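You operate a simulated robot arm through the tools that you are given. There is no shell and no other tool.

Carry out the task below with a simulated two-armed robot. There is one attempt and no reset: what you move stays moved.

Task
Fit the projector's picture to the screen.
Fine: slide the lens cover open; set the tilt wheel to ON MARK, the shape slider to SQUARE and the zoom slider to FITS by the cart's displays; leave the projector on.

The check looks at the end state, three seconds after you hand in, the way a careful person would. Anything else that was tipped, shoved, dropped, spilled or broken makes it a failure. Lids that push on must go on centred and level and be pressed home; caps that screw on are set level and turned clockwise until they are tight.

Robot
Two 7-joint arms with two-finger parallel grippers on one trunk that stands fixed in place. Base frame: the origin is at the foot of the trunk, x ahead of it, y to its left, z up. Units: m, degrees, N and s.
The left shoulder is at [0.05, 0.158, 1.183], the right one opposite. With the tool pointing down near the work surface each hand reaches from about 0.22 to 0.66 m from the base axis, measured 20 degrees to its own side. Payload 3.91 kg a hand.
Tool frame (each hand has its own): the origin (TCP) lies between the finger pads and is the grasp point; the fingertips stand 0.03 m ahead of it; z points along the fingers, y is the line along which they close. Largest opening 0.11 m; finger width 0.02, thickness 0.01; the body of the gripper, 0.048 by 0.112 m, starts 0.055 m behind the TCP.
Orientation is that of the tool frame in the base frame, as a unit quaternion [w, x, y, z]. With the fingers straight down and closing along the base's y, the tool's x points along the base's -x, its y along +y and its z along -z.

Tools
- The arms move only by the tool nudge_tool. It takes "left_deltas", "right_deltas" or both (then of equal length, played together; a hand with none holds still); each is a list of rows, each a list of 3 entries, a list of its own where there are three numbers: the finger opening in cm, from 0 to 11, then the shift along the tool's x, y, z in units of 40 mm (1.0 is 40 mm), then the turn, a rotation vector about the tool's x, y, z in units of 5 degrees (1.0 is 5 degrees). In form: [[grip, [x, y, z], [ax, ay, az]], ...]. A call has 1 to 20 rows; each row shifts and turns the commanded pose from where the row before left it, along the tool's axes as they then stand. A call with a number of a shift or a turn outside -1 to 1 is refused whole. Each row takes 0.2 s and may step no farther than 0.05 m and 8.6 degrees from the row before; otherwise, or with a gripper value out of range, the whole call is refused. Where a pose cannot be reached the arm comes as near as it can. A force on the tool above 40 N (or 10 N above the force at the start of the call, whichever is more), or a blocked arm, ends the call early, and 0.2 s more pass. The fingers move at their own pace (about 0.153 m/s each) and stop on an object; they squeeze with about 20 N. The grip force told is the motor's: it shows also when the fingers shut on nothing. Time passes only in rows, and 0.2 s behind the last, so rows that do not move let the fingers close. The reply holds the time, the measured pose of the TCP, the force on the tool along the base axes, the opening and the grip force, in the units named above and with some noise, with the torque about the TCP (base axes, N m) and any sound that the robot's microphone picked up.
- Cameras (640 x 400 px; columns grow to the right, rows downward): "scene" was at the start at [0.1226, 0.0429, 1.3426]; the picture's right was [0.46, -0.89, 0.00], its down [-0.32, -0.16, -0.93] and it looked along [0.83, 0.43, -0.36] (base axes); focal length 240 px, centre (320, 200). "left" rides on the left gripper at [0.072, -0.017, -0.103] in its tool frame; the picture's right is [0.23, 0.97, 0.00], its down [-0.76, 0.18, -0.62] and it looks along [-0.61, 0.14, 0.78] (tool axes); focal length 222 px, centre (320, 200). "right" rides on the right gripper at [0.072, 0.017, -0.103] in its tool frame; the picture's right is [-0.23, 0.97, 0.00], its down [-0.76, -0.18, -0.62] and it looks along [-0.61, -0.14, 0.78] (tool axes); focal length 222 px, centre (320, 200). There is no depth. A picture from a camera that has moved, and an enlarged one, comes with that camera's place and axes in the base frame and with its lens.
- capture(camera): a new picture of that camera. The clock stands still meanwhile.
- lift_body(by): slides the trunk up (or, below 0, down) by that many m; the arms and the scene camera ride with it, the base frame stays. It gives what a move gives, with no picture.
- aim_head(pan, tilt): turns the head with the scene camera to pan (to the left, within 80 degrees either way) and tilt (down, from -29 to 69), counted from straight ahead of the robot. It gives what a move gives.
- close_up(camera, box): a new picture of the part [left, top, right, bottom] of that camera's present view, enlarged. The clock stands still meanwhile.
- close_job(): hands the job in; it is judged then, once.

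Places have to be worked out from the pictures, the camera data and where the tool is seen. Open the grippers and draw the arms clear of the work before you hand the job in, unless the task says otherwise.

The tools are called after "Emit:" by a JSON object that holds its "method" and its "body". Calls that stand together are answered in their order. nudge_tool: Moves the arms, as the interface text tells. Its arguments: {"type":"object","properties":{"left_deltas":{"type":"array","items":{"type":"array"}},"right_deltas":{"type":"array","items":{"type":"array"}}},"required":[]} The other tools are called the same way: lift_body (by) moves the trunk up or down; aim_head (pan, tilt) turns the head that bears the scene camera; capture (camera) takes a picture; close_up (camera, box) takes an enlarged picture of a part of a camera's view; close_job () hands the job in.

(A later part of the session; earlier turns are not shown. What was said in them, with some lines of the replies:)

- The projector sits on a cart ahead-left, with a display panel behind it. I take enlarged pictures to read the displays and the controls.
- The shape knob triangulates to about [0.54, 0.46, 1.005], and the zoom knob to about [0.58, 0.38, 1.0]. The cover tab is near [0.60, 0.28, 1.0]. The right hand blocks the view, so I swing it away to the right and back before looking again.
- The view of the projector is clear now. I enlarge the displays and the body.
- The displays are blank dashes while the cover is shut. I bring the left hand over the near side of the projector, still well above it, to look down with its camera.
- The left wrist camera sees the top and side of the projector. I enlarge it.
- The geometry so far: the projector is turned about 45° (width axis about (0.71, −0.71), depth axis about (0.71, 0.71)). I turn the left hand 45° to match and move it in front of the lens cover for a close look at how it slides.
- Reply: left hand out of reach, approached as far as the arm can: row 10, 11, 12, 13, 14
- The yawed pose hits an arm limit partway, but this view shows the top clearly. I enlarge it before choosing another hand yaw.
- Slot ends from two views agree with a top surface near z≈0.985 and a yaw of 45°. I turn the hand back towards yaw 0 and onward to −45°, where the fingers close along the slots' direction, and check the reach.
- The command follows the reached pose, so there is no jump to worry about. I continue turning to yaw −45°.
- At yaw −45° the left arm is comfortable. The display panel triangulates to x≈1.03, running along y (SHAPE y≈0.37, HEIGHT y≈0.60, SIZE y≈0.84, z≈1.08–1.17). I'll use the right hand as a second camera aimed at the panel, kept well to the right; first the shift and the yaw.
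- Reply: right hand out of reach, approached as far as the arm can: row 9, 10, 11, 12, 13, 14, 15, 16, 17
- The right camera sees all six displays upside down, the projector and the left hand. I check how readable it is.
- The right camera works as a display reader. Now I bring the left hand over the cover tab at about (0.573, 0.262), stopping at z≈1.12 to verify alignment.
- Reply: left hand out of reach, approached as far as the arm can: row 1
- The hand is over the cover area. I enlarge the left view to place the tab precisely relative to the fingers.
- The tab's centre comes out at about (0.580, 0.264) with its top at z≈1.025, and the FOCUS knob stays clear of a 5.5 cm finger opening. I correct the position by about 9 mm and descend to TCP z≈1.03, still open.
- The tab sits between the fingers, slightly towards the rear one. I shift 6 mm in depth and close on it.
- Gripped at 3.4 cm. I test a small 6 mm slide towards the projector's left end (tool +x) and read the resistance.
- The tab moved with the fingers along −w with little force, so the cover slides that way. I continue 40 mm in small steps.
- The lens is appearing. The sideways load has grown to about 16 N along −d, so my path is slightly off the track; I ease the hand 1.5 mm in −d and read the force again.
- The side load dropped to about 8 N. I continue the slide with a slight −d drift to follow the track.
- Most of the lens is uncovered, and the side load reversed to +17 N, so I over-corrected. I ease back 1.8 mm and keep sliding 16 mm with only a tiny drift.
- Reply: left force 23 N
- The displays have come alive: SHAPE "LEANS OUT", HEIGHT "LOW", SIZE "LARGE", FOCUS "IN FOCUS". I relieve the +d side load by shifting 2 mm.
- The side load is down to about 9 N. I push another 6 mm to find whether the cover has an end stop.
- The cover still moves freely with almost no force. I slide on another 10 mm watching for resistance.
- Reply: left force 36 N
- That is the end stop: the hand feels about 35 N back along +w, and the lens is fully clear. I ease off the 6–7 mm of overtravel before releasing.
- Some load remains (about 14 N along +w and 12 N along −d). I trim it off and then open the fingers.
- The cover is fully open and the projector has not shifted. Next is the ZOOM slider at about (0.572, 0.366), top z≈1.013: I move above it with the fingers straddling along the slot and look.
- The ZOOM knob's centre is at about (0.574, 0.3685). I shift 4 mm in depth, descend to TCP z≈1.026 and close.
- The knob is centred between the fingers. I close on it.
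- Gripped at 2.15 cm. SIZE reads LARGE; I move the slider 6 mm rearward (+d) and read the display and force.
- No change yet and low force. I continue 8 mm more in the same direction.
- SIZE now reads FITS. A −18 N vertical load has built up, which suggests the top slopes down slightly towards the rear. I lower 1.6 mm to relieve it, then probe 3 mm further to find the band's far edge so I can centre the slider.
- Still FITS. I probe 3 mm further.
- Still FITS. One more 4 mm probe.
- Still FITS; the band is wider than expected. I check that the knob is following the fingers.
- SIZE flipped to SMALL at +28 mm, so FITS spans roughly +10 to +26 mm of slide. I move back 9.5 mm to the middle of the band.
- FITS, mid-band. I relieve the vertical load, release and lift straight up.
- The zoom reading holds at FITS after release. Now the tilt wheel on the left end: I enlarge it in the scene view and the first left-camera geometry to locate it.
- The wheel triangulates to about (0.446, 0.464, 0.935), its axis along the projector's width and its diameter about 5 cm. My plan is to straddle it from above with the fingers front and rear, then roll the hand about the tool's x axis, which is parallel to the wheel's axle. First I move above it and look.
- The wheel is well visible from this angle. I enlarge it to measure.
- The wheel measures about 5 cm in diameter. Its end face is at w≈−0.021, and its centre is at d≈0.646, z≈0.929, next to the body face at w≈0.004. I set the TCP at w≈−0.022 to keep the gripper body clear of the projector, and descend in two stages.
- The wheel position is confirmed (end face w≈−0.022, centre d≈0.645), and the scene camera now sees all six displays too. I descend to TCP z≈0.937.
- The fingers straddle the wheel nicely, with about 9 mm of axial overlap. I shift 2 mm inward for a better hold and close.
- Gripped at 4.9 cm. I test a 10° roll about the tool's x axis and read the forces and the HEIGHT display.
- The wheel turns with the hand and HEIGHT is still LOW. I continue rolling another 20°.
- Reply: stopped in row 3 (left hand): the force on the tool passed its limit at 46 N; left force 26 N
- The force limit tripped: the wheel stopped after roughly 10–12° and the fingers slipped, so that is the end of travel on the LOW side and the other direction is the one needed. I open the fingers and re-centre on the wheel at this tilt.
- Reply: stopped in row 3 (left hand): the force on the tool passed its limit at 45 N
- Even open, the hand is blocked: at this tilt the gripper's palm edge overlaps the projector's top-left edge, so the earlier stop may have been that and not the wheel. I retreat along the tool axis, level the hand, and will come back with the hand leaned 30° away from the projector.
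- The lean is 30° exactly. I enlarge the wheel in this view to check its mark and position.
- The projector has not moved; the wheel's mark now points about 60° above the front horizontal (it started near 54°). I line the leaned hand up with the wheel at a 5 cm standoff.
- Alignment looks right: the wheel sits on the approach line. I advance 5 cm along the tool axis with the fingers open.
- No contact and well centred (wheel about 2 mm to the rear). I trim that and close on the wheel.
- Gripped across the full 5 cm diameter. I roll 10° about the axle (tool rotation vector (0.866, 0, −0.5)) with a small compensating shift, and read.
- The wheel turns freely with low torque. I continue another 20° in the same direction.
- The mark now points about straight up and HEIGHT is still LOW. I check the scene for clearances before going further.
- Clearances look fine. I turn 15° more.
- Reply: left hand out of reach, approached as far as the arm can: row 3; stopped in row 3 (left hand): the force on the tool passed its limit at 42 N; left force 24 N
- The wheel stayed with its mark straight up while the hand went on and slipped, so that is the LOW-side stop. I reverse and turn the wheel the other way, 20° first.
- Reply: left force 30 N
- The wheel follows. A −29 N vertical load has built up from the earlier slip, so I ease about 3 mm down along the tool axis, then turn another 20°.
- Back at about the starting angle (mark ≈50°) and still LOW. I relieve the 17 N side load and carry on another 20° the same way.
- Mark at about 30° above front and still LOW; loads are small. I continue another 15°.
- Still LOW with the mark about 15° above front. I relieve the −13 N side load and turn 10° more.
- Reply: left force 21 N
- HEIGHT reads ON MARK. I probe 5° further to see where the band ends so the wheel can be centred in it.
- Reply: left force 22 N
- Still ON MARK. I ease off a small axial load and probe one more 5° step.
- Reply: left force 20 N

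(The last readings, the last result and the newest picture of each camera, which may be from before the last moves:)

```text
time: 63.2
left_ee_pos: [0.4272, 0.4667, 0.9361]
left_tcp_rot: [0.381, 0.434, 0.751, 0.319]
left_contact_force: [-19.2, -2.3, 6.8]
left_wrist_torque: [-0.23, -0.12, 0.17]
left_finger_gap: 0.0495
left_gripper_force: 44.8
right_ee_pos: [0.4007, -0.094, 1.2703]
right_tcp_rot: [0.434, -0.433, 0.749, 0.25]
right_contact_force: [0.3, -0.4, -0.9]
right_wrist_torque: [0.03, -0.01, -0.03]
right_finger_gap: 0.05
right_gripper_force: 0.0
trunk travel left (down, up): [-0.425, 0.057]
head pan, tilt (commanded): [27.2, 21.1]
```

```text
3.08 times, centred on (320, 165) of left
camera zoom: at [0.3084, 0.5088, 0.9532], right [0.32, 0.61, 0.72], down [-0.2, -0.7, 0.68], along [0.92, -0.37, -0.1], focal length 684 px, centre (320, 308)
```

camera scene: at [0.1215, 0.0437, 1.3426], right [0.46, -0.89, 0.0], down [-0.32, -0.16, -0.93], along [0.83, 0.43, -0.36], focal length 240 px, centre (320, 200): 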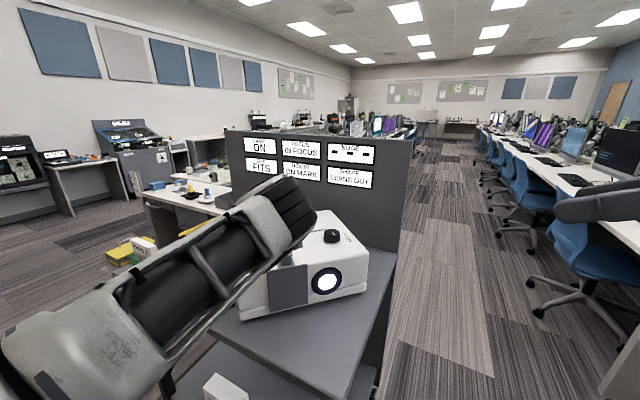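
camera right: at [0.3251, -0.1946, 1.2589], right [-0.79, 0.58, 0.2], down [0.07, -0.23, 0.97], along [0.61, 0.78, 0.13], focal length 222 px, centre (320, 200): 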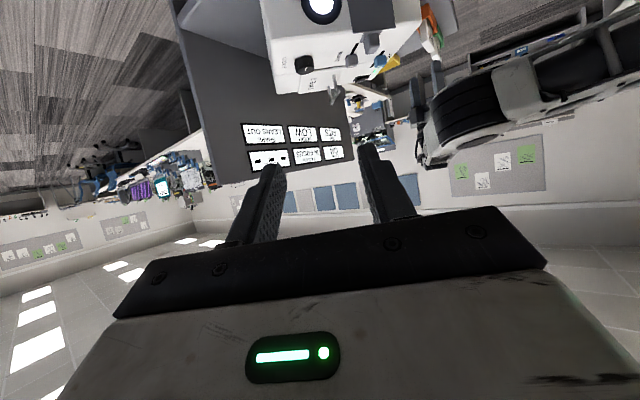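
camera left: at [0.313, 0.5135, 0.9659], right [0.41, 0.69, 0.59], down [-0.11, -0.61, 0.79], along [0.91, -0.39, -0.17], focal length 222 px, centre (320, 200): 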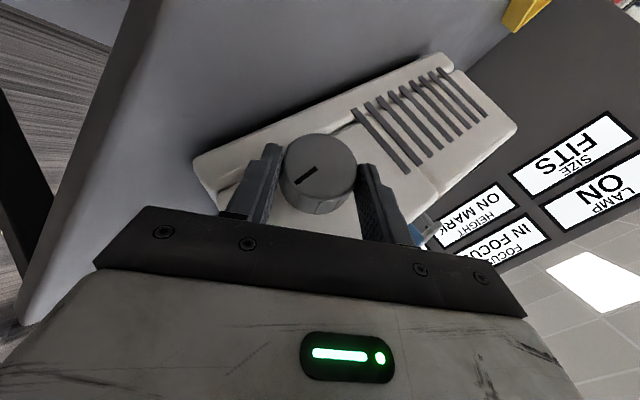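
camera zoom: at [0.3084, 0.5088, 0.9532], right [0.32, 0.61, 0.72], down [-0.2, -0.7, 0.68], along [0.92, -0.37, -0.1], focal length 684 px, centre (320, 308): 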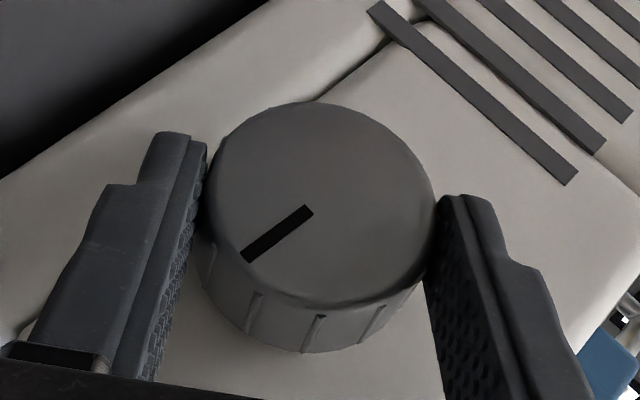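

ON MARK holds over at least −45° to −55° of hand roll. I turn back 5° so the wheel sits inside with margin on both sides, easing off the 20 N axial load.

Emit:
{"method": "nudge_tool", "body": {"left_deltas": [[3, [0, 0, -0.04], [0, 0, 0]], [3, [0, 0.034, 0], [0.866, 0, -0.5]], [3, [0, 0, 0], [0, 0, 0]]]}}

Emit:
{"method": "close_up", "body": {"camera": "right", "box": [230, 110, 360, 180]}}

Emit:
{"method": "close_up", "body": {"camera": "left", "box": [220, 100, 420, 230]}}

```text
time: 64.0
left_ee_pos: [0.4287, 0.4696, 0.9378]
left_tcp_rot: [0.37, 0.432, 0.773, 0.281]
left_contact_force: [-8.9, 0.9, 6.6]
left_wrist_torque: [-0.19, -0.25, 0.49]
left_finger_gap: 0.0496
left_gripper_force: 45.0
right_ee_pos: [0.4019, -0.0927, 1.2721]
right_tcp_rot: [0.434, -0.434, 0.749, 0.25]
right_contact_force: [-1.0, -0.6, -0.4]
right_wrist_torque: [0.01, 0.01, 0.03]
right_finger_gap: 0.0499
right_gripper_force: 0.1
trunk travel left (down, up): [-0.425, 0.057]
head pan, tilt (commanded): [27.2, 21.1]
```

```text
4.92 times, centred on (295, 145) of right
camera zoom: at [0.3238, -0.1949, 1.2593], right [-0.79, 0.58, 0.2], down [0.07, -0.23, 0.97], along [0.61, 0.78, 0.14], focal length 1094 px, centre (443, 471)
```

zoom: 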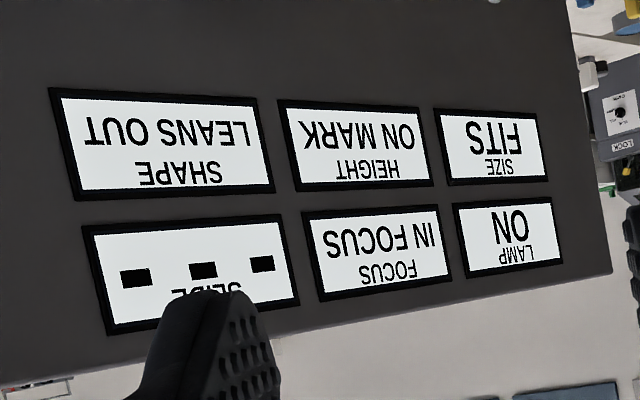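

```text
3.08 times, centred on (320, 165) of left
camera zoom: at [0.3105, 0.511, 0.9594], right [0.37, 0.65, 0.66], down [-0.16, -0.66, 0.74], along [0.92, -0.38, -0.14], focal length 684 px, centre (320, 308)
```

zoom: 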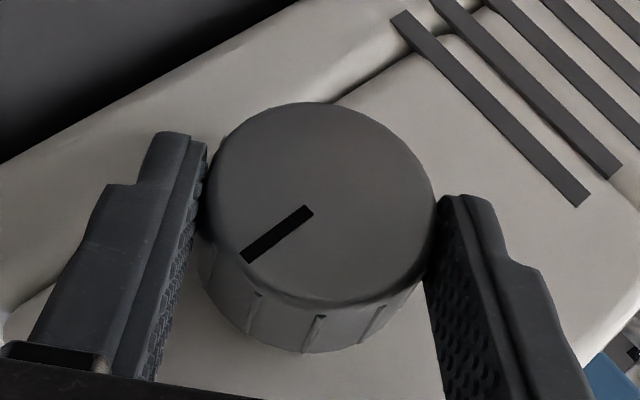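

ON MARK, with low loads. I open the fingers and retreat along the tool axis.

Emit:
{"method": "nudge_tool", "body": {"left_deltas": [[5.8, [0, 0, 0], [0, 0, 0]], [7, [0, 0, 0], [0, 0, 0]], [7, [0, 0, -0.4], [0, 0, 0]], [7, [0, 0, -0.8], [0, 0, 0]], [7, [0, 0, -0.8], [0, 0, 0]], [7, [0, 0, -0.5], [0, 0, 0]], [7, [0, 0, 0], [0, 0, 0]]]}}

Emit:
{"method": "close_up", "body": {"camera": "right", "box": [230, 110, 360, 180]}}

Emit:
{"method": "capture", "body": {"camera": "left"}}

Emit:
{"method": "capture", "body": {"camera": "scene"}}

```text
time: 65.6
left_ee_pos: [0.3459, 0.4556, 0.9959]
left_tcp_rot: [0.369, 0.432, 0.773, 0.281]
left_contact_force: [0.4, -0.8, 0.0]
left_wrist_torque: [0.03, -0.02, -0.01]
left_finger_gap: 0.0698
left_gripper_force: 0.0
right_ee_pos: [0.403, -0.092, 1.2708]
right_tcp_rot: [0.434, -0.432, 0.75, 0.25]
right_contact_force: [0.5, -0.3, -0.5]
right_wrist_torque: [-0.01, 0.0, 0.0]
right_finger_gap: 0.0499
right_gripper_force: 0.0
trunk travel left (down, up): [-0.425, 0.057]
head pan, tilt (commanded): [27.2, 21.1]
```

```text
4.92 times, centred on (295, 145) of right
camera zoom: at [0.3251, -0.1946, 1.2589], right [-0.79, 0.58, 0.2], down [0.07, -0.23, 0.97], along [0.61, 0.78, 0.13], focal length 1094 px, centre (443, 471)
```

zoom: 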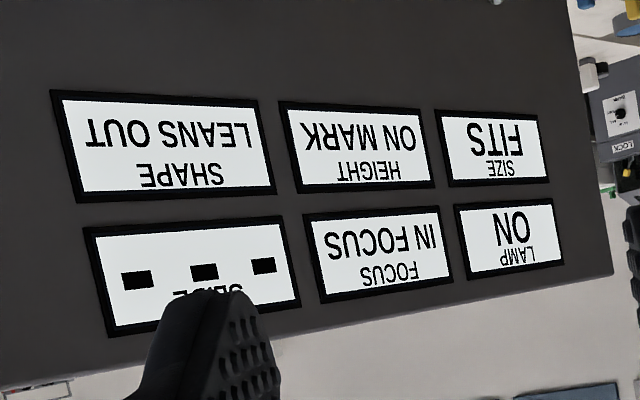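

```text
taken
camera left: at [0.2283, 0.5, 1.0175], right [0.37, 0.66, 0.66], down [-0.16, -0.66, 0.74], along [0.92, -0.38, -0.14], focal length 222 px, centre (320, 200)
```

left: 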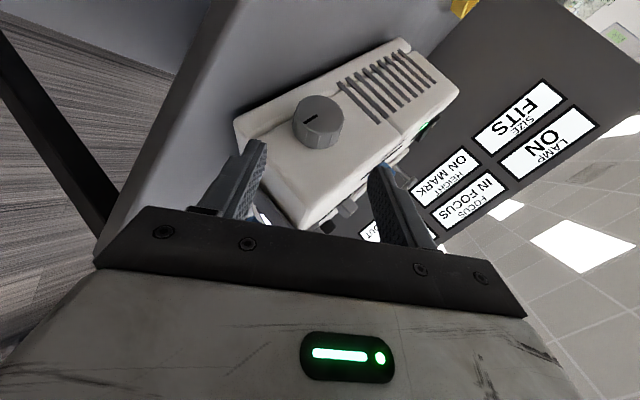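

```text
taken
camera scene: at [0.1226, 0.0429, 1.3425], right [0.46, -0.89, 0.0], down [-0.32, -0.16, -0.93], along [0.83, 0.43, -0.36], focal length 240 px, centre (320, 200)
```

scene: 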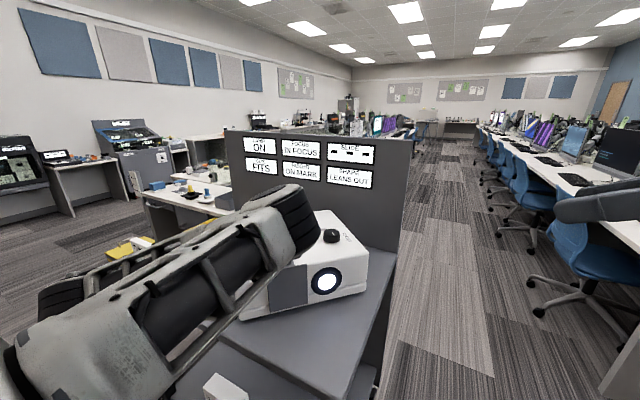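

ON MARK stays after release. I return the hand to upright: undo the roll, then the lean.

Emit:
{"method": "nudge_tool", "body": {"left_deltas": [[6, [0, 0, -0.3], [0.866, 0, -0.5]], [6, [0, 0, -0.3], [0.866, 0, -0.5]], [6, [0, 0, -0.3], [0.866, 0, -0.5]], [6, [0, 0, -0.3], [0.866, 0, -0.5]], [6, [0, 0, -0.3], [0.866, 0, -0.5]], [6, [0, 0, -0.3], [0.866, 0, -0.5]], [6, [0, 0, -0.3], [0.866, 0, -0.5]], [6, [0, 0, -0.3], [0.866, 0, -0.5]], [6, [0, 0, -0.3], [0.866, 0, -0.5]], [6, [0, 0, 0], [0.866, 0, -0.5]], [6, [0, 0, 0], [0, 1, 0]], [6, [0, 0, 0], [0, 1, 0]], [6, [0, 0, 0], [0, 1, 0]], [6, [0, 0, 0], [0, 1, 0]], [6, [0, 0, 0], [0, 1, 0]], [6, [0, 0, 0], [0, 1, 0]], [6, [0, 0, 0], [0, 0, 0]]]}}

Emit:
{"method": "capture", "body": {"camera": "scene"}}

Emit:
{"method": "capture", "body": {"camera": "left"}}

```text
time: 69.2
left_ee_pos: [0.2779, 0.462, 1.0734]
left_tcp_rot: [-0.005, 0.379, 0.925, -0.009]
left_contact_force: [-0.4, -0.4, -0.5]
left_wrist_torque: [-0.02, 0.01, 0.03]
left_finger_gap: 0.0601
left_gripper_force: 0.2
right_ee_pos: [0.4042, -0.0931, 1.2706]
right_tcp_rot: [0.433, -0.433, 0.75, 0.249]
right_contact_force: [-0.4, -0.5, 0.5]
right_wrist_torque: [0.0, 0.01, -0.03]
right_finger_gap: 0.0503
right_gripper_force: 0.1
trunk travel left (down, up): [-0.425, 0.057]
head pan, tilt (commanded): [27.2, 21.1]
```

```text
taken
camera scene: at [0.1226, 0.043, 1.3426], right [0.46, -0.89, 0.0], down [-0.32, -0.16, -0.93], along [0.83, 0.43, -0.36], focal length 240 px, centre (320, 200)
```

scene: 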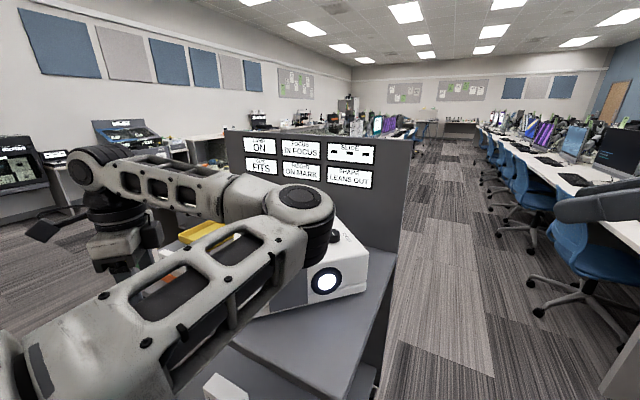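

```text
taken
camera left: at [0.2147, 0.5017, 1.1773], right [0.52, 0.85, -0.02], down [0.68, -0.4, 0.62], along [0.52, -0.33, -0.79], focal length 222 px, centre (320, 200)
```

left: 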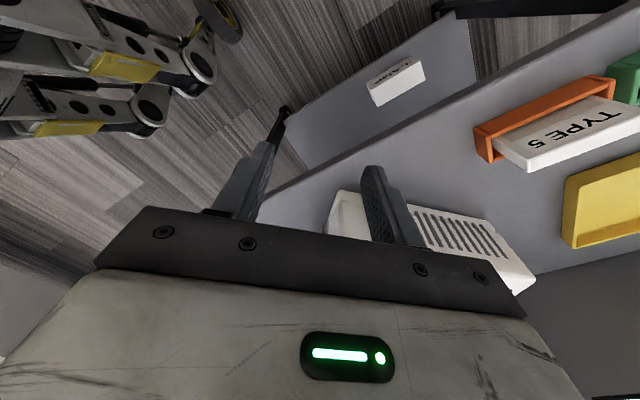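

The hand is upright and the displays still read FITS and ON MARK. Now I move above the SHAPE knob (w≈0.055, d≈0.706), raising first.

Emit:
{"method": "nudge_tool", "body": {"left_deltas": [[5.5, [0, 0, -0.6], [-0.24, 0, 0]], [5.5, [0, 0, -0.57], [0, 0, 0]], [5.5, [-0.66, 0.65, 0], [0, 0, 0]], [5.5, [-0.66, 0.65, 0], [0, 0, 0]], [5.5, [-0.66, 0.65, 0], [0, 0, 0]], [5.5, [-0.66, 0.65, 0], [0, 0, 0]], [5.5, [-0.66, 0.65, 0], [0, 0, 0]], [5.5, [-0.66, 0.65, 0], [0, 0, 0]], [5.5, [-0.66, 0.65, 0], [0, 0, 0]], [5.5, [0, 0, 0], [0, 0, 0]]]}}

Emit:
{"method": "close_up", "body": {"camera": "left", "box": [220, 60, 440, 220]}}

Emit:
{"method": "close_up", "body": {"camera": "right", "box": [280, 0, 400, 80]}}

```text
time: 71.4
left_ee_pos: [0.5373, 0.4638, 1.1239]
left_tcp_rot: [0.0, 0.378, 0.926, 0.001]
left_contact_force: [-0.2, 0.5, 0.3]
left_wrist_torque: [-0.02, -0.02, -0.01]
left_finger_gap: 0.0551
left_gripper_force: 0.0
right_ee_pos: [0.4035, -0.0923, 1.271]
right_tcp_rot: [0.434, -0.433, 0.749, 0.251]
right_contact_force: [0.2, -0.4, -0.2]
right_wrist_torque: [0.0, 0.0, 0.01]
right_finger_gap: 0.05
right_gripper_force: 0.1
trunk travel left (down, up): [-0.425, 0.057]
head pan, tilt (commanded): [27.2, 21.1]
```

```text
2.50 times, centred on (330, 140) of left
camera zoom: at [0.4742, 0.5013, 1.2271], right [0.52, 0.85, 0.0], down [0.67, -0.41, 0.62], along [0.53, -0.32, -0.78], focal length 555 px, centre (295, 350)
```

zoom: 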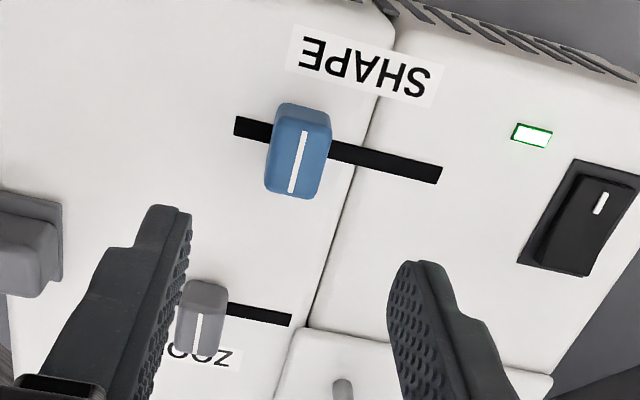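

```text
5.00 times, centred on (340, 40) of right
camera zoom: at [0.3251, -0.1948, 1.2589], right [-0.79, 0.58, 0.2], down [0.07, -0.23, 0.97], along [0.61, 0.78, 0.14], focal length 1111 px, centre (220, 1000)
```

zoom: 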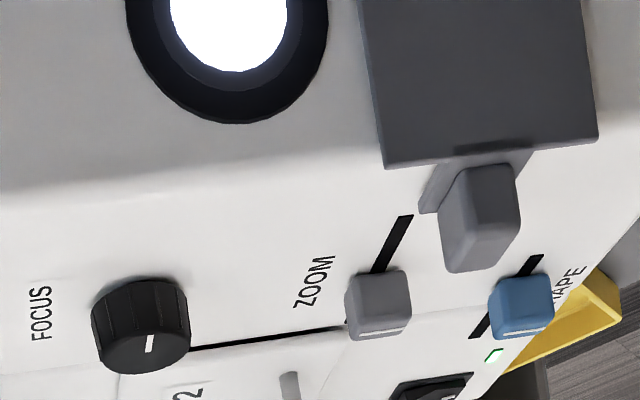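

The SHAPE knob's centre is at about w=0.055, d=0.710, and nothing on the projector has visibly moved. I trim the position and descend to TCP z≈1.027.

Emit:
{"method": "nudge_tool", "body": {"left_deltas": [[5.5, [-0.07, 0.045, 0.5], [0, 0, 0]], [5.5, [0, 0, 0.6], [0, 0, 0]], [5.5, [0, 0, 0.6], [0, 0, 0]], [5.5, [0, 0, 0.4], [0, 0, 0]], [5.5, [0, 0, 0.32], [0, 0, 0]], [5.5, [0, 0, 0], [0, 0, 0]]]}}

Emit:
{"method": "capture", "body": {"camera": "left"}}

```text
time: 72.8
left_ee_pos: [0.5421, 0.4616, 1.0254]
left_tcp_rot: [0.001, 0.378, 0.926, 0.001]
left_contact_force: [-0.1, 0.3, 0.5]
left_wrist_torque: [-0.01, 0.0, 0.02]
left_finger_gap: 0.0547
left_gripper_force: 0.1
right_ee_pos: [0.404, -0.0923, 1.2708]
right_tcp_rot: [0.433, -0.433, 0.75, 0.25]
right_contact_force: [0.1, -0.1, -0.2]
right_wrist_torque: [0.02, 0.01, 0.03]
right_finger_gap: 0.0502
right_gripper_force: 0.1
trunk travel left (down, up): [-0.425, 0.057]
head pan, tilt (commanded): [27.2, 21.1]
```

```text
taken
camera left: at [0.4776, 0.5009, 1.128], right [0.52, 0.85, 0.0], down [0.67, -0.41, 0.62], along [0.53, -0.32, -0.78], focal length 222 px, centre (320, 200)
```

left: 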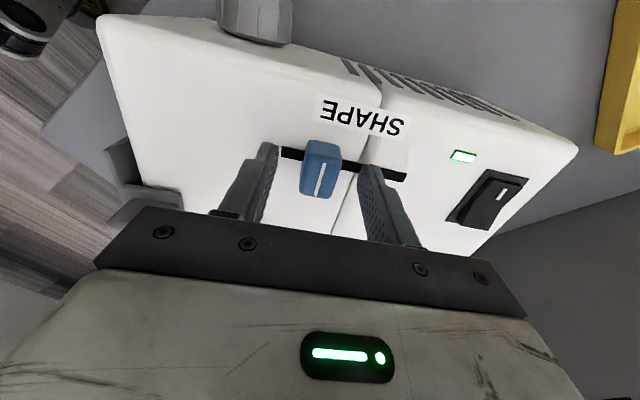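

The SHAPE knob is centred between the fingers with no contact. I close on it.

Emit:
{"method": "nudge_tool", "body": {"left_deltas": [[3, [0, 0, 0], [0, 0, 0]], [1, [0, 0, 0], [0, 0, 0]], [1, [0, 0, 0], [0, 0, 0]]]}}

Emit:
{"method": "close_up", "body": {"camera": "scene", "box": [230, 130, 390, 195]}}

Emit:
{"method": "close_up", "body": {"camera": "right", "box": [230, 110, 360, 180]}}

```text
time: 73.6
left_ee_pos: [0.5408, 0.4625, 1.0236]
left_tcp_rot: [0.0, 0.379, 0.925, 0.001]
left_contact_force: [-0.1, 0.4, -0.5]
left_wrist_torque: [-0.06, 0.07, -0.41]
left_finger_gap: 0.0213
left_gripper_force: 44.9
right_ee_pos: [0.404, -0.0921, 1.2707]
right_tcp_rot: [0.433, -0.433, 0.75, 0.251]
right_contact_force: [0.3, -1.7, 0.6]
right_wrist_torque: [0.01, 0.03, 0.03]
right_finger_gap: 0.05
right_gripper_force: 0.0
trunk travel left (down, up): [-0.425, 0.057]
head pan, tilt (commanded): [27.2, 21.1]
```

```text
4.00 times, centred on (310, 162) of scene
camera zoom: at [0.1227, 0.0431, 1.3425], right [0.46, -0.89, 0.0], down [-0.32, -0.16, -0.93], along [0.83, 0.43, -0.36], focal length 958 px, centre (360, 350)
```

zoom: 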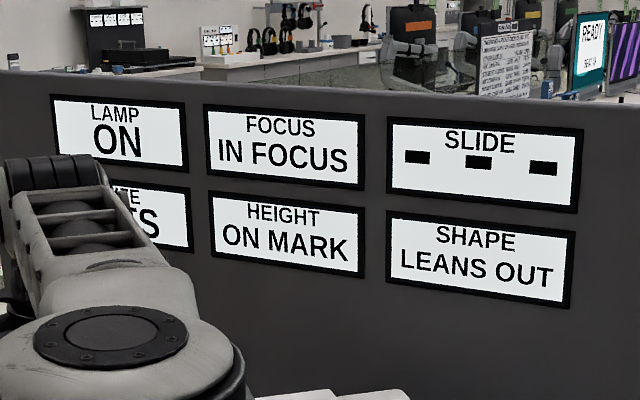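

```text
4.92 times, centred on (295, 145) of right
camera zoom: at [0.3252, -0.1945, 1.2589], right [-0.79, 0.58, 0.2], down [0.07, -0.23, 0.97], along [0.61, 0.78, 0.13], focal length 1094 px, centre (443, 471)
```

zoom: 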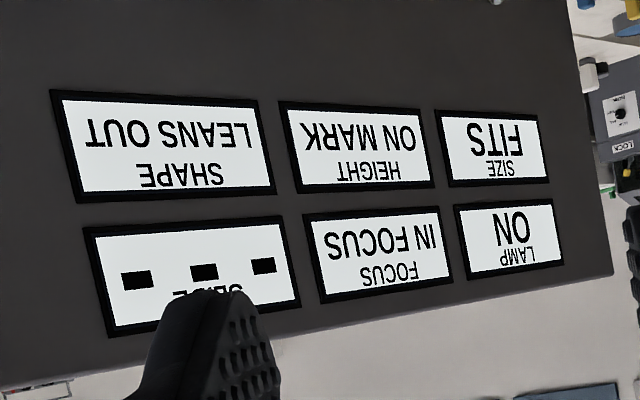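

Gripped at 2.1 cm. The knob sits near the front end of its slot, so I slide it rearward 8 mm and read.

Emit:
{"method": "nudge_tool", "body": {"left_deltas": [[1, [0, 0.1, 0], [0, 0, 0]], [1, [0, 0.1, 0], [0, 0, 0]], [1, [0, 0, 0], [0, 0, 0]]]}}

Emit:
{"method": "close_up", "body": {"camera": "right", "box": [230, 110, 360, 180]}}

```text
time: 74.4
left_ee_pos: [0.5463, 0.4667, 1.0245]
left_tcp_rot: [-0.001, 0.378, 0.926, 0.001]
left_contact_force: [-3.0, 0.0, -3.1]
left_wrist_torque: [-0.03, 0.34, -0.48]
left_finger_gap: 0.0214
left_gripper_force: 45.1
right_ee_pos: [0.4031, -0.0919, 1.2707]
right_tcp_rot: [0.433, -0.434, 0.749, 0.251]
right_contact_force: [0.0, -0.5, -0.7]
right_wrist_torque: [0.02, 0.01, -0.01]
right_finger_gap: 0.0501
right_gripper_force: 0.1
trunk travel left (down, up): [-0.425, 0.057]
head pan, tilt (commanded): [27.2, 21.1]
```

```text
4.92 times, centred on (295, 145) of right
camera zoom: at [0.3252, -0.1943, 1.2589], right [-0.79, 0.58, 0.2], down [0.07, -0.23, 0.97], along [0.61, 0.78, 0.13], focal length 1094 px, centre (443, 471)
```

zoom: 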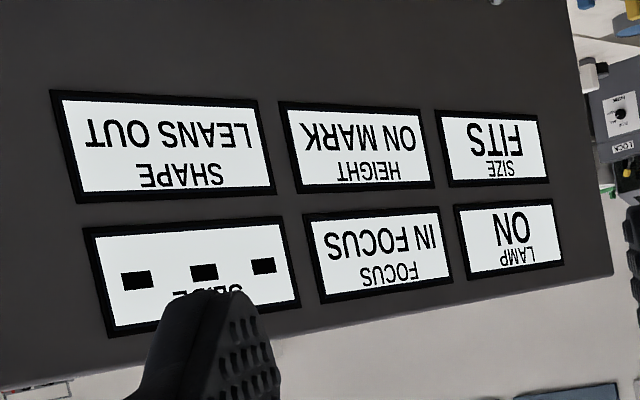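

Still LEANS OUT, with low force. I slide 8 mm further rearward.

Emit:
{"method": "nudge_tool", "body": {"left_deltas": [[1, [0, 0.1, 0], [0, 0, 0]], [1, [0, 0.1, 0], [0, 0, 0]], [1, [0, 0, 0], [0, 0, 0]]]}}

Emit:
{"method": "close_up", "body": {"camera": "right", "box": [230, 110, 360, 180]}}

Emit:
{"method": "close_up", "body": {"camera": "left", "box": [220, 80, 440, 220]}}

```text
time: 75.2
left_ee_pos: [0.5513, 0.4732, 1.0253]
left_tcp_rot: [0.001, 0.378, 0.926, 0.002]
left_contact_force: [-1.5, 0.5, 1.1]
left_wrist_torque: [0.0, 0.48, -0.41]
left_finger_gap: 0.0219
left_gripper_force: 44.9
right_ee_pos: [0.403, -0.0926, 1.2712]
right_tcp_rot: [0.432, -0.434, 0.75, 0.25]
right_contact_force: [0.1, -0.4, 1.0]
right_wrist_torque: [0.02, 0.0, 0.01]
right_finger_gap: 0.0501
right_gripper_force: 0.1
trunk travel left (down, up): [-0.425, 0.057]
head pan, tilt (commanded): [27.2, 21.1]
```

```text
4.92 times, centred on (295, 145) of right
camera zoom: at [0.3249, -0.1946, 1.259], right [-0.79, 0.58, 0.2], down [0.07, -0.23, 0.97], along [0.61, 0.78, 0.13], focal length 1094 px, centre (443, 471)
```

zoom: 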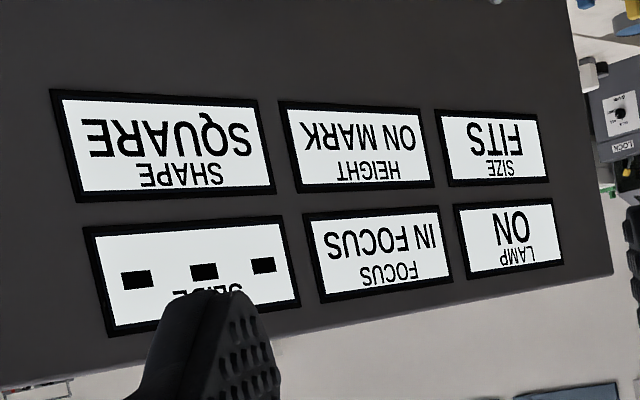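

```text
2.86 times, centred on (330, 150) of left
camera zoom: at [0.4883, 0.5115, 1.1281], right [0.52, 0.85, 0.0], down [0.67, -0.41, 0.62], along [0.53, -0.32, -0.78], focal length 635 px, centre (291, 343)
```

zoom: 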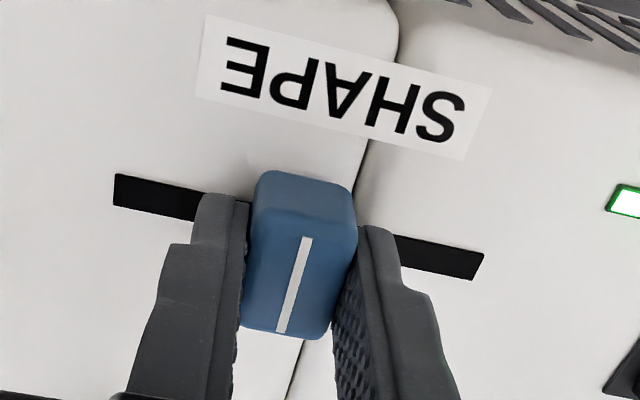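

SHAPE reads SQUARE at +16 mm. I probe further in 4 mm steps for the far edge of the band.

Emit:
{"method": "nudge_tool", "body": {"left_deltas": [[1, [0, 0.1, 0], [0, 0, 0]], [1, [0, 0, 0], [0, 0, 0]]]}}

Emit:
{"method": "close_up", "body": {"camera": "right", "box": [230, 110, 360, 180]}}

```text
time: 75.8
left_ee_pos: [0.5561, 0.4757, 1.0251]
left_tcp_rot: [0.001, 0.378, 0.926, 0.002]
left_contact_force: [-1.2, 0.3, 4.5]
left_wrist_torque: [-0.07, 0.37, -0.4]
left_finger_gap: 0.0213
left_gripper_force: 44.8
right_ee_pos: [0.4037, -0.0917, 1.2706]
right_tcp_rot: [0.432, -0.434, 0.75, 0.25]
right_contact_force: [0.6, 0.1, 0.7]
right_wrist_torque: [0.0, -0.02, 0.0]
right_finger_gap: 0.0502
right_gripper_force: 0.0
trunk travel left (down, up): [-0.425, 0.057]
head pan, tilt (commanded): [27.2, 21.1]
```

```text
4.92 times, centred on (295, 145) of right
camera zoom: at [0.3247, -0.1948, 1.259], right [-0.79, 0.58, 0.2], down [0.07, -0.23, 0.97], along [0.61, 0.78, 0.14], focal length 1094 px, centre (443, 471)
```

zoom: 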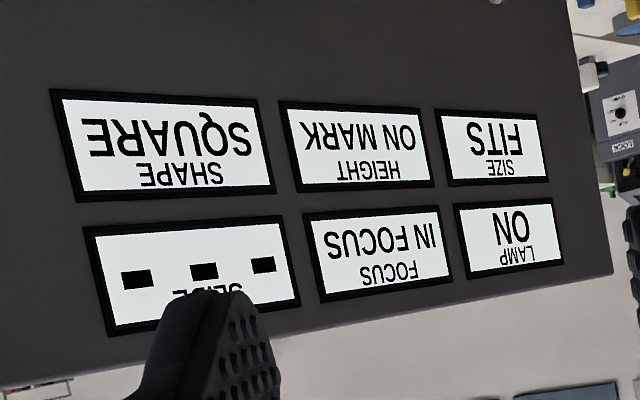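

Still SQUARE at +20 mm. Another 4 mm.

Emit:
{"method": "nudge_tool", "body": {"left_deltas": [[1, [0, 0.1, 0], [0, 0, 0]], [1, [0, 0, 0], [0, 0, 0]]]}}

Emit:
{"method": "close_up", "body": {"camera": "right", "box": [230, 110, 360, 180]}}

```text
time: 76.4
left_ee_pos: [0.5577, 0.4789, 1.0257]
left_tcp_rot: [0.0, 0.378, 0.926, 0.001]
left_contact_force: [1.6, -1.9, 4.5]
left_wrist_torque: [0.03, 0.37, -0.36]
left_finger_gap: 0.0213
left_gripper_force: 45.5
right_ee_pos: [0.4039, -0.0919, 1.2699]
right_tcp_rot: [0.432, -0.434, 0.75, 0.251]
right_contact_force: [0.3, -0.2, 0.3]
right_wrist_torque: [-0.01, 0.02, 0.0]
right_finger_gap: 0.0502
right_gripper_force: 0.0
trunk travel left (down, up): [-0.425, 0.057]
head pan, tilt (commanded): [27.2, 21.1]
```

```text
4.92 times, centred on (295, 145) of right
camera zoom: at [0.3249, -0.1951, 1.2589], right [-0.79, 0.58, 0.2], down [0.07, -0.23, 0.97], along [0.61, 0.78, 0.14], focal length 1094 px, centre (443, 471)
```

zoom: 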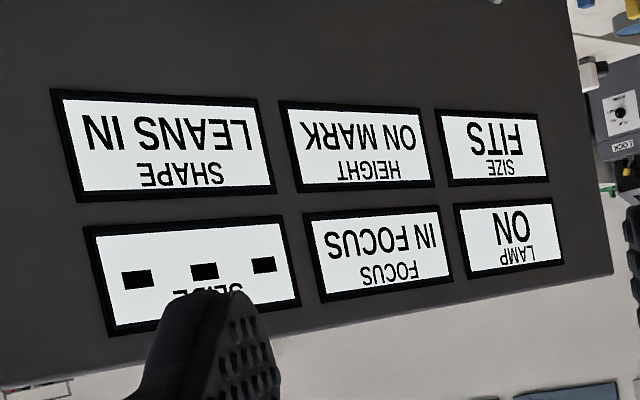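

LEANS IN at +24 mm, so SQUARE spans roughly +12 to +22 mm. I move back 7 mm to +17 mm.

Emit:
{"method": "nudge_tool", "body": {"left_deltas": [[1, [0, -0.09, 0], [0, 0, 0]], [1, [0, -0.085, 0], [0, 0, 0]], [1, [0, 0, 0], [0, 0, 0]]]}}

Emit:
{"method": "close_up", "body": {"camera": "right", "box": [230, 110, 360, 180]}}

```text
time: 77.2
left_ee_pos: [0.5521, 0.4741, 1.0254]
left_tcp_rot: [0.001, 0.38, 0.925, 0.001]
left_contact_force: [3.2, -2.8, 7.0]
left_wrist_torque: [-0.11, -0.05, -0.3]
left_finger_gap: 0.0214
left_gripper_force: 45.6
right_ee_pos: [0.4028, -0.0927, 1.2709]
right_tcp_rot: [0.433, -0.433, 0.749, 0.251]
right_contact_force: [-0.4, 0.8, -0.2]
right_wrist_torque: [0.03, -0.01, -0.04]
right_finger_gap: 0.05
right_gripper_force: 0.0
trunk travel left (down, up): [-0.425, 0.057]
head pan, tilt (commanded): [27.2, 21.1]
```

```text
4.92 times, centred on (295, 145) of right
camera zoom: at [0.325, -0.1954, 1.2588], right [-0.79, 0.58, 0.2], down [0.07, -0.23, 0.97], along [0.61, 0.78, 0.14], focal length 1094 px, centre (443, 471)
```

zoom: 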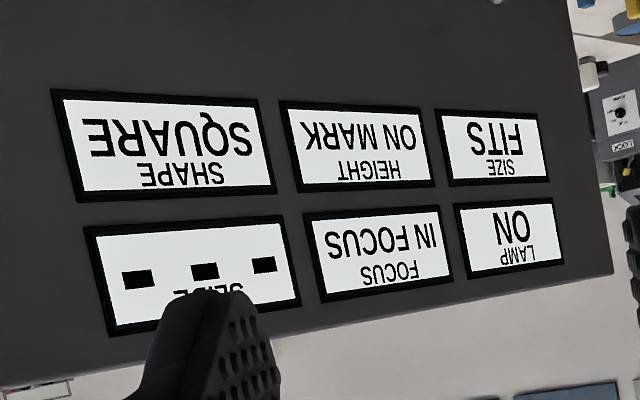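

SHAPE reads SQUARE mid-band, alongside ON MARK, FITS and lamp ON. I release, lift straight up and recheck.

Emit:
{"method": "nudge_tool", "body": {"left_deltas": [[1, [0, 0, -0.015], [0, 0, 0]], [3, [0, 0, 0], [0, 0, 0]], [5.5, [0, 0, 0], [0, 0, 0]], [5.5, [0, 0, -0.5], [0, 0, 0]], [5.5, [0, 0, -0.8], [0, 0, 0]], [5.5, [0, 0, -0.8], [0, 0, 0]], [5.5, [0, 0, -0.8], [0, 0, 0]], [5.5, [0, 0, 0], [0, 0, 0]]]}}

Emit:
{"method": "close_up", "body": {"camera": "right", "box": [230, 0, 390, 180]}}

Emit:
{"method": "capture", "body": {"camera": "left"}}

```text
time: 79.0
left_ee_pos: [0.5522, 0.4753, 1.1417]
left_tcp_rot: [0.0, 0.377, 0.926, 0.002]
left_contact_force: [-0.1, 0.0, 0.1]
left_wrist_torque: [-0.02, 0.02, 0.01]
left_finger_gap: 0.055
left_gripper_force: 0.0
right_ee_pos: [0.4022, -0.0917, 1.2702]
right_tcp_rot: [0.433, -0.433, 0.75, 0.25]
right_contact_force: [0.1, -0.6, 0.9]
right_wrist_torque: [-0.03, -0.02, 0.03]
right_finger_gap: 0.05
right_gripper_force: 0.1
trunk travel left (down, up): [-0.425, 0.057]
head pan, tilt (commanded): [27.2, 21.1]
```

```text
2.22 times, centred on (310, 90) of right
camera zoom: at [0.3253, -0.1946, 1.2588], right [-0.79, 0.58, 0.2], down [0.07, -0.23, 0.97], along [0.61, 0.78, 0.13], focal length 494 px, centre (342, 444)
```

zoom: 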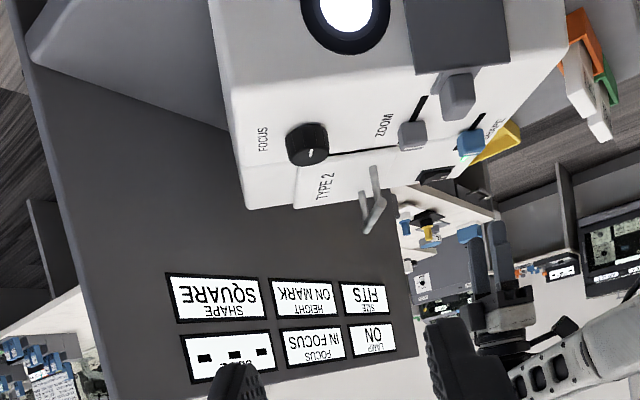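

```text
taken
camera left: at [0.4881, 0.5143, 1.2452], right [0.52, 0.85, 0.0], down [0.67, -0.41, 0.62], along [0.53, -0.32, -0.78], focal length 222 px, centre (320, 200)
```

left: 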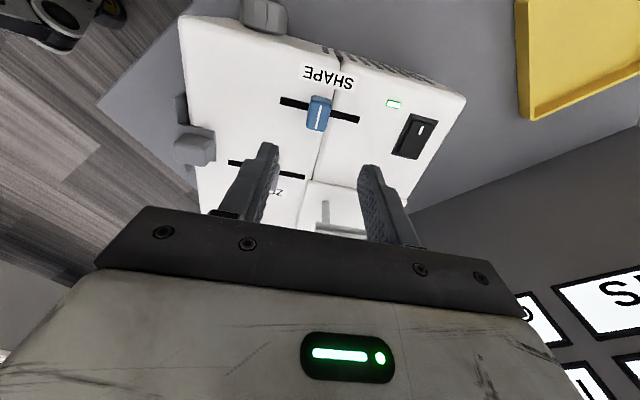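

All displays hold after release: LAMP ON, FITS, ON MARK, SQUARE, IN FOCUS. I raise the left hand clear and pull it back towards its starting place, and draw the right hand back as well.

Emit:
{"method": "nudge_tool", "body": {"left_deltas": [[6, [0, 0, -0.9], [0, 0, 0]], [6, [0, 0, -0.9], [0, 0, 0]], [6, [0, 0, -0.9], [0, 0, 0]], [6, [0.68, -0.73, -0.25], [0, 0, 0]], [6, [0.68, -0.73, -0.25], [0, 0, 0]], [6, [0.68, -0.73, -0.25], [0, 0, 0]], [6, [0.68, -0.73, -0.25], [0, 0, 0]], [6, [0.68, -0.73, -0.25], [0, 0, 0]], [6, [0.68, -0.73, -0.25], [0, 0, 0]], [6, [0, 0, 0], [0, 0, 0]]]}}

Emit:
{"method": "nudge_tool", "body": {"right_deltas": [[5, [0, 0, -0.6], [0, 0, 0]], [5, [0, 0, -0.6], [0, 0, 0]], [5, [0, 0, 0], [0, 0, 0]]]}}

Emit:
{"method": "capture", "body": {"camera": "scene"}}

Emit:
{"method": "capture", "body": {"camera": "right"}}

Emit:
{"method": "capture", "body": {"camera": "left"}}

```text
time: 81.2
left_ee_pos: [0.3424, 0.4688, 1.2974]
left_tcp_rot: [0.0, 0.379, 0.925, 0.001]
left_contact_force: [0.0, 0.5, -0.4]
left_wrist_torque: [-0.02, 0.0, 0.01]
left_finger_gap: 0.06
left_gripper_force: 0.1
left hand out of reach, approached as far as the arm can: row 1, 2, 3, 4, 5
right_ee_pos: [0.4035, -0.0922, 1.2699]
right_tcp_rot: [0.433, -0.433, 0.75, 0.25]
right_contact_force: [-0.1, -0.1, 0.0]
right_wrist_torque: [-0.01, 0.01, 0.02]
right_finger_gap: 0.05
right_gripper_force: 0.1
trunk travel left (down, up): [-0.425, 0.057]
head pan, tilt (commanded): [27.2, 21.1]
```

```text
time: 82.0
left_ee_pos: [0.342, 0.4686, 1.2974]
left_tcp_rot: [0.0, 0.378, 0.926, 0.002]
left_contact_force: [0.2, -0.9, -0.4]
left_wrist_torque: [0.01, 0.0, -0.04]
left_finger_gap: 0.0602
left_gripper_force: 0.1
right_ee_pos: [0.3834, -0.1301, 1.2938]
right_tcp_rot: [0.433, -0.433, 0.75, 0.25]
right_contact_force: [-0.5, 0.5, 0.0]
right_wrist_torque: [0.0, -0.03, -0.02]
right_finger_gap: 0.0501
right_gripper_force: 0.0
trunk travel left (down, up): [-0.425, 0.057]
head pan, tilt (commanded): [27.2, 21.1]
```

```text
taken
camera scene: at [0.1227, 0.043, 1.3425], right [0.46, -0.89, 0.0], down [-0.32, -0.16, -0.93], along [0.83, 0.43, -0.36], focal length 240 px, centre (320, 200)
```

scene: 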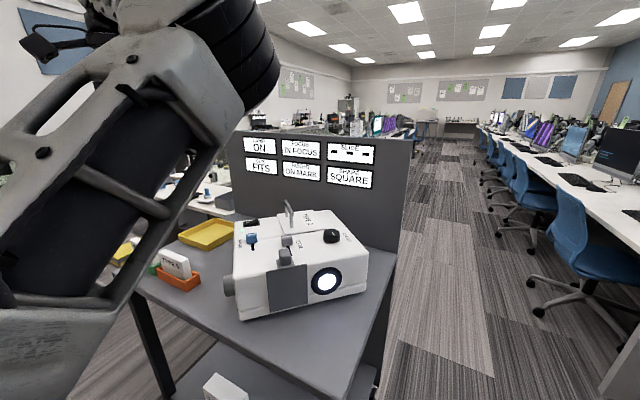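

```text
taken
camera right: at [0.3049, -0.2311, 1.2815], right [-0.79, 0.58, 0.2], down [0.07, -0.23, 0.97], along [0.61, 0.78, 0.13], focal length 222 px, centre (320, 200)
```

right: 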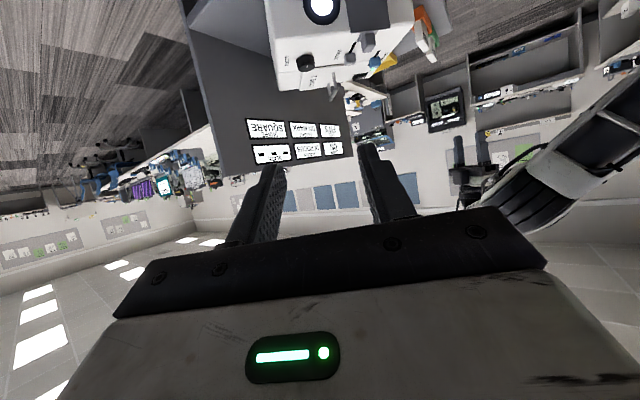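

```text
taken
camera left: at [0.2785, 0.5069, 1.4007], right [0.52, 0.85, 0.0], down [0.67, -0.41, 0.62], along [0.53, -0.32, -0.78], focal length 222 px, centre (320, 200)
```

left: 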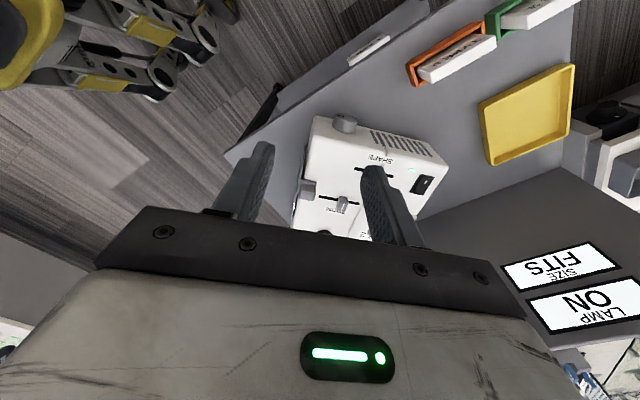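

Both hands are clear and the trays and blocks stand as before. I take a final enlarged look at the displays and the projector.

Emit:
{"method": "close_up", "body": {"camera": "scene", "box": [230, 130, 390, 195]}}

Emit:
{"method": "close_up", "body": {"camera": "scene", "box": [140, 190, 390, 330]}}

```text
4.00 times, centred on (310, 162) of scene
camera zoom: at [0.1227, 0.043, 1.3425], right [0.46, -0.89, 0.0], down [-0.32, -0.16, -0.93], along [0.83, 0.43, -0.36], focal length 958 px, centre (360, 350)
```

zoom: 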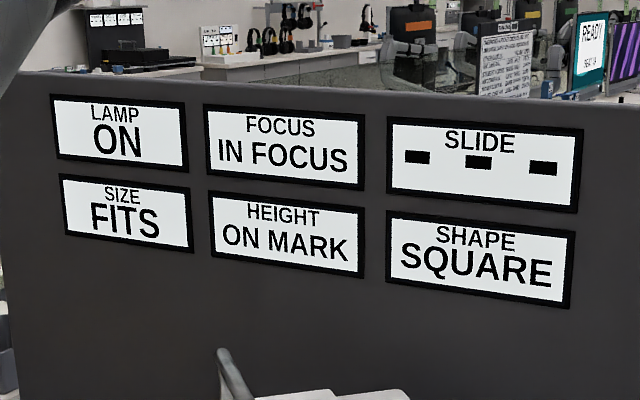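

```text
2.56 times, centred on (265, 260) of scene
camera zoom: at [0.1227, 0.043, 1.3425], right [0.46, -0.89, 0.0], down [-0.32, -0.16, -0.93], along [0.83, 0.43, -0.36], focal length 613 px, centre (461, 46)
```

zoom: 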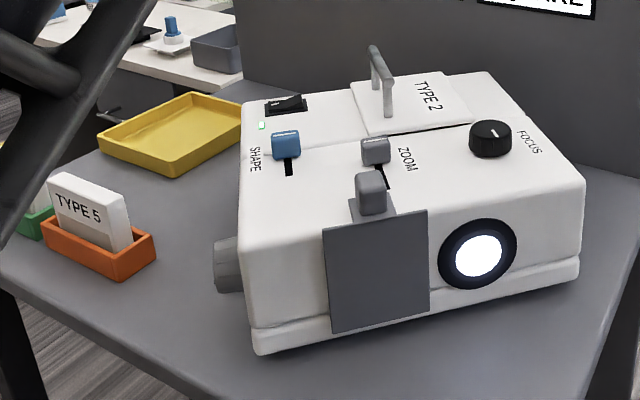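

Everything reads as asked: lamp ON, SIZE FITS, HEIGHT ON MARK, SHAPE SQUARE, with the lens uncovered. Nothing else has moved and both arms are clear with open grippers, so I hand the job in.

Emit:
{"method": "close_job", "body": {}}

```text
The job is handed in.
```

The projector's picture is set to the screen and I've handed the job in. I don't have the result of the check.

The last view of the cart's displays, with both arms clear and grippers open, showed:

| Control | Display reading |
|---|---|
| Lamp | ON |
| Tilt wheel (HEIGHT) | ON MARK |
| Shape slider (SHAPE) | SQUARE |
| Zoom slider (SIZE) | FITS |
| Focus (not touched) | IN FOCUS |

- **Lens cover:** it is slid to its end stop and the lens is fully uncovered.
- **Sliders:** I moved each one until its display changed on the far side, then set it back to about the middle of the good range.
- **Tilt wheel:** ON MARK held about 5° either side of where I left it. I did not find where the range ends on the far side.
- **Bumps along the way:** while I worked the tilt wheel the left hand hit its force limit three times. Twice it was probably the gripper catching the projector's top edge, and once the wheel reaching its low-end stop. I saw no shift of the projector, trays or blocks in the pictures before or after.
- **SLIDE display:** it showed dashes from start to finish. It wasn't part of the task, so I left it alone.
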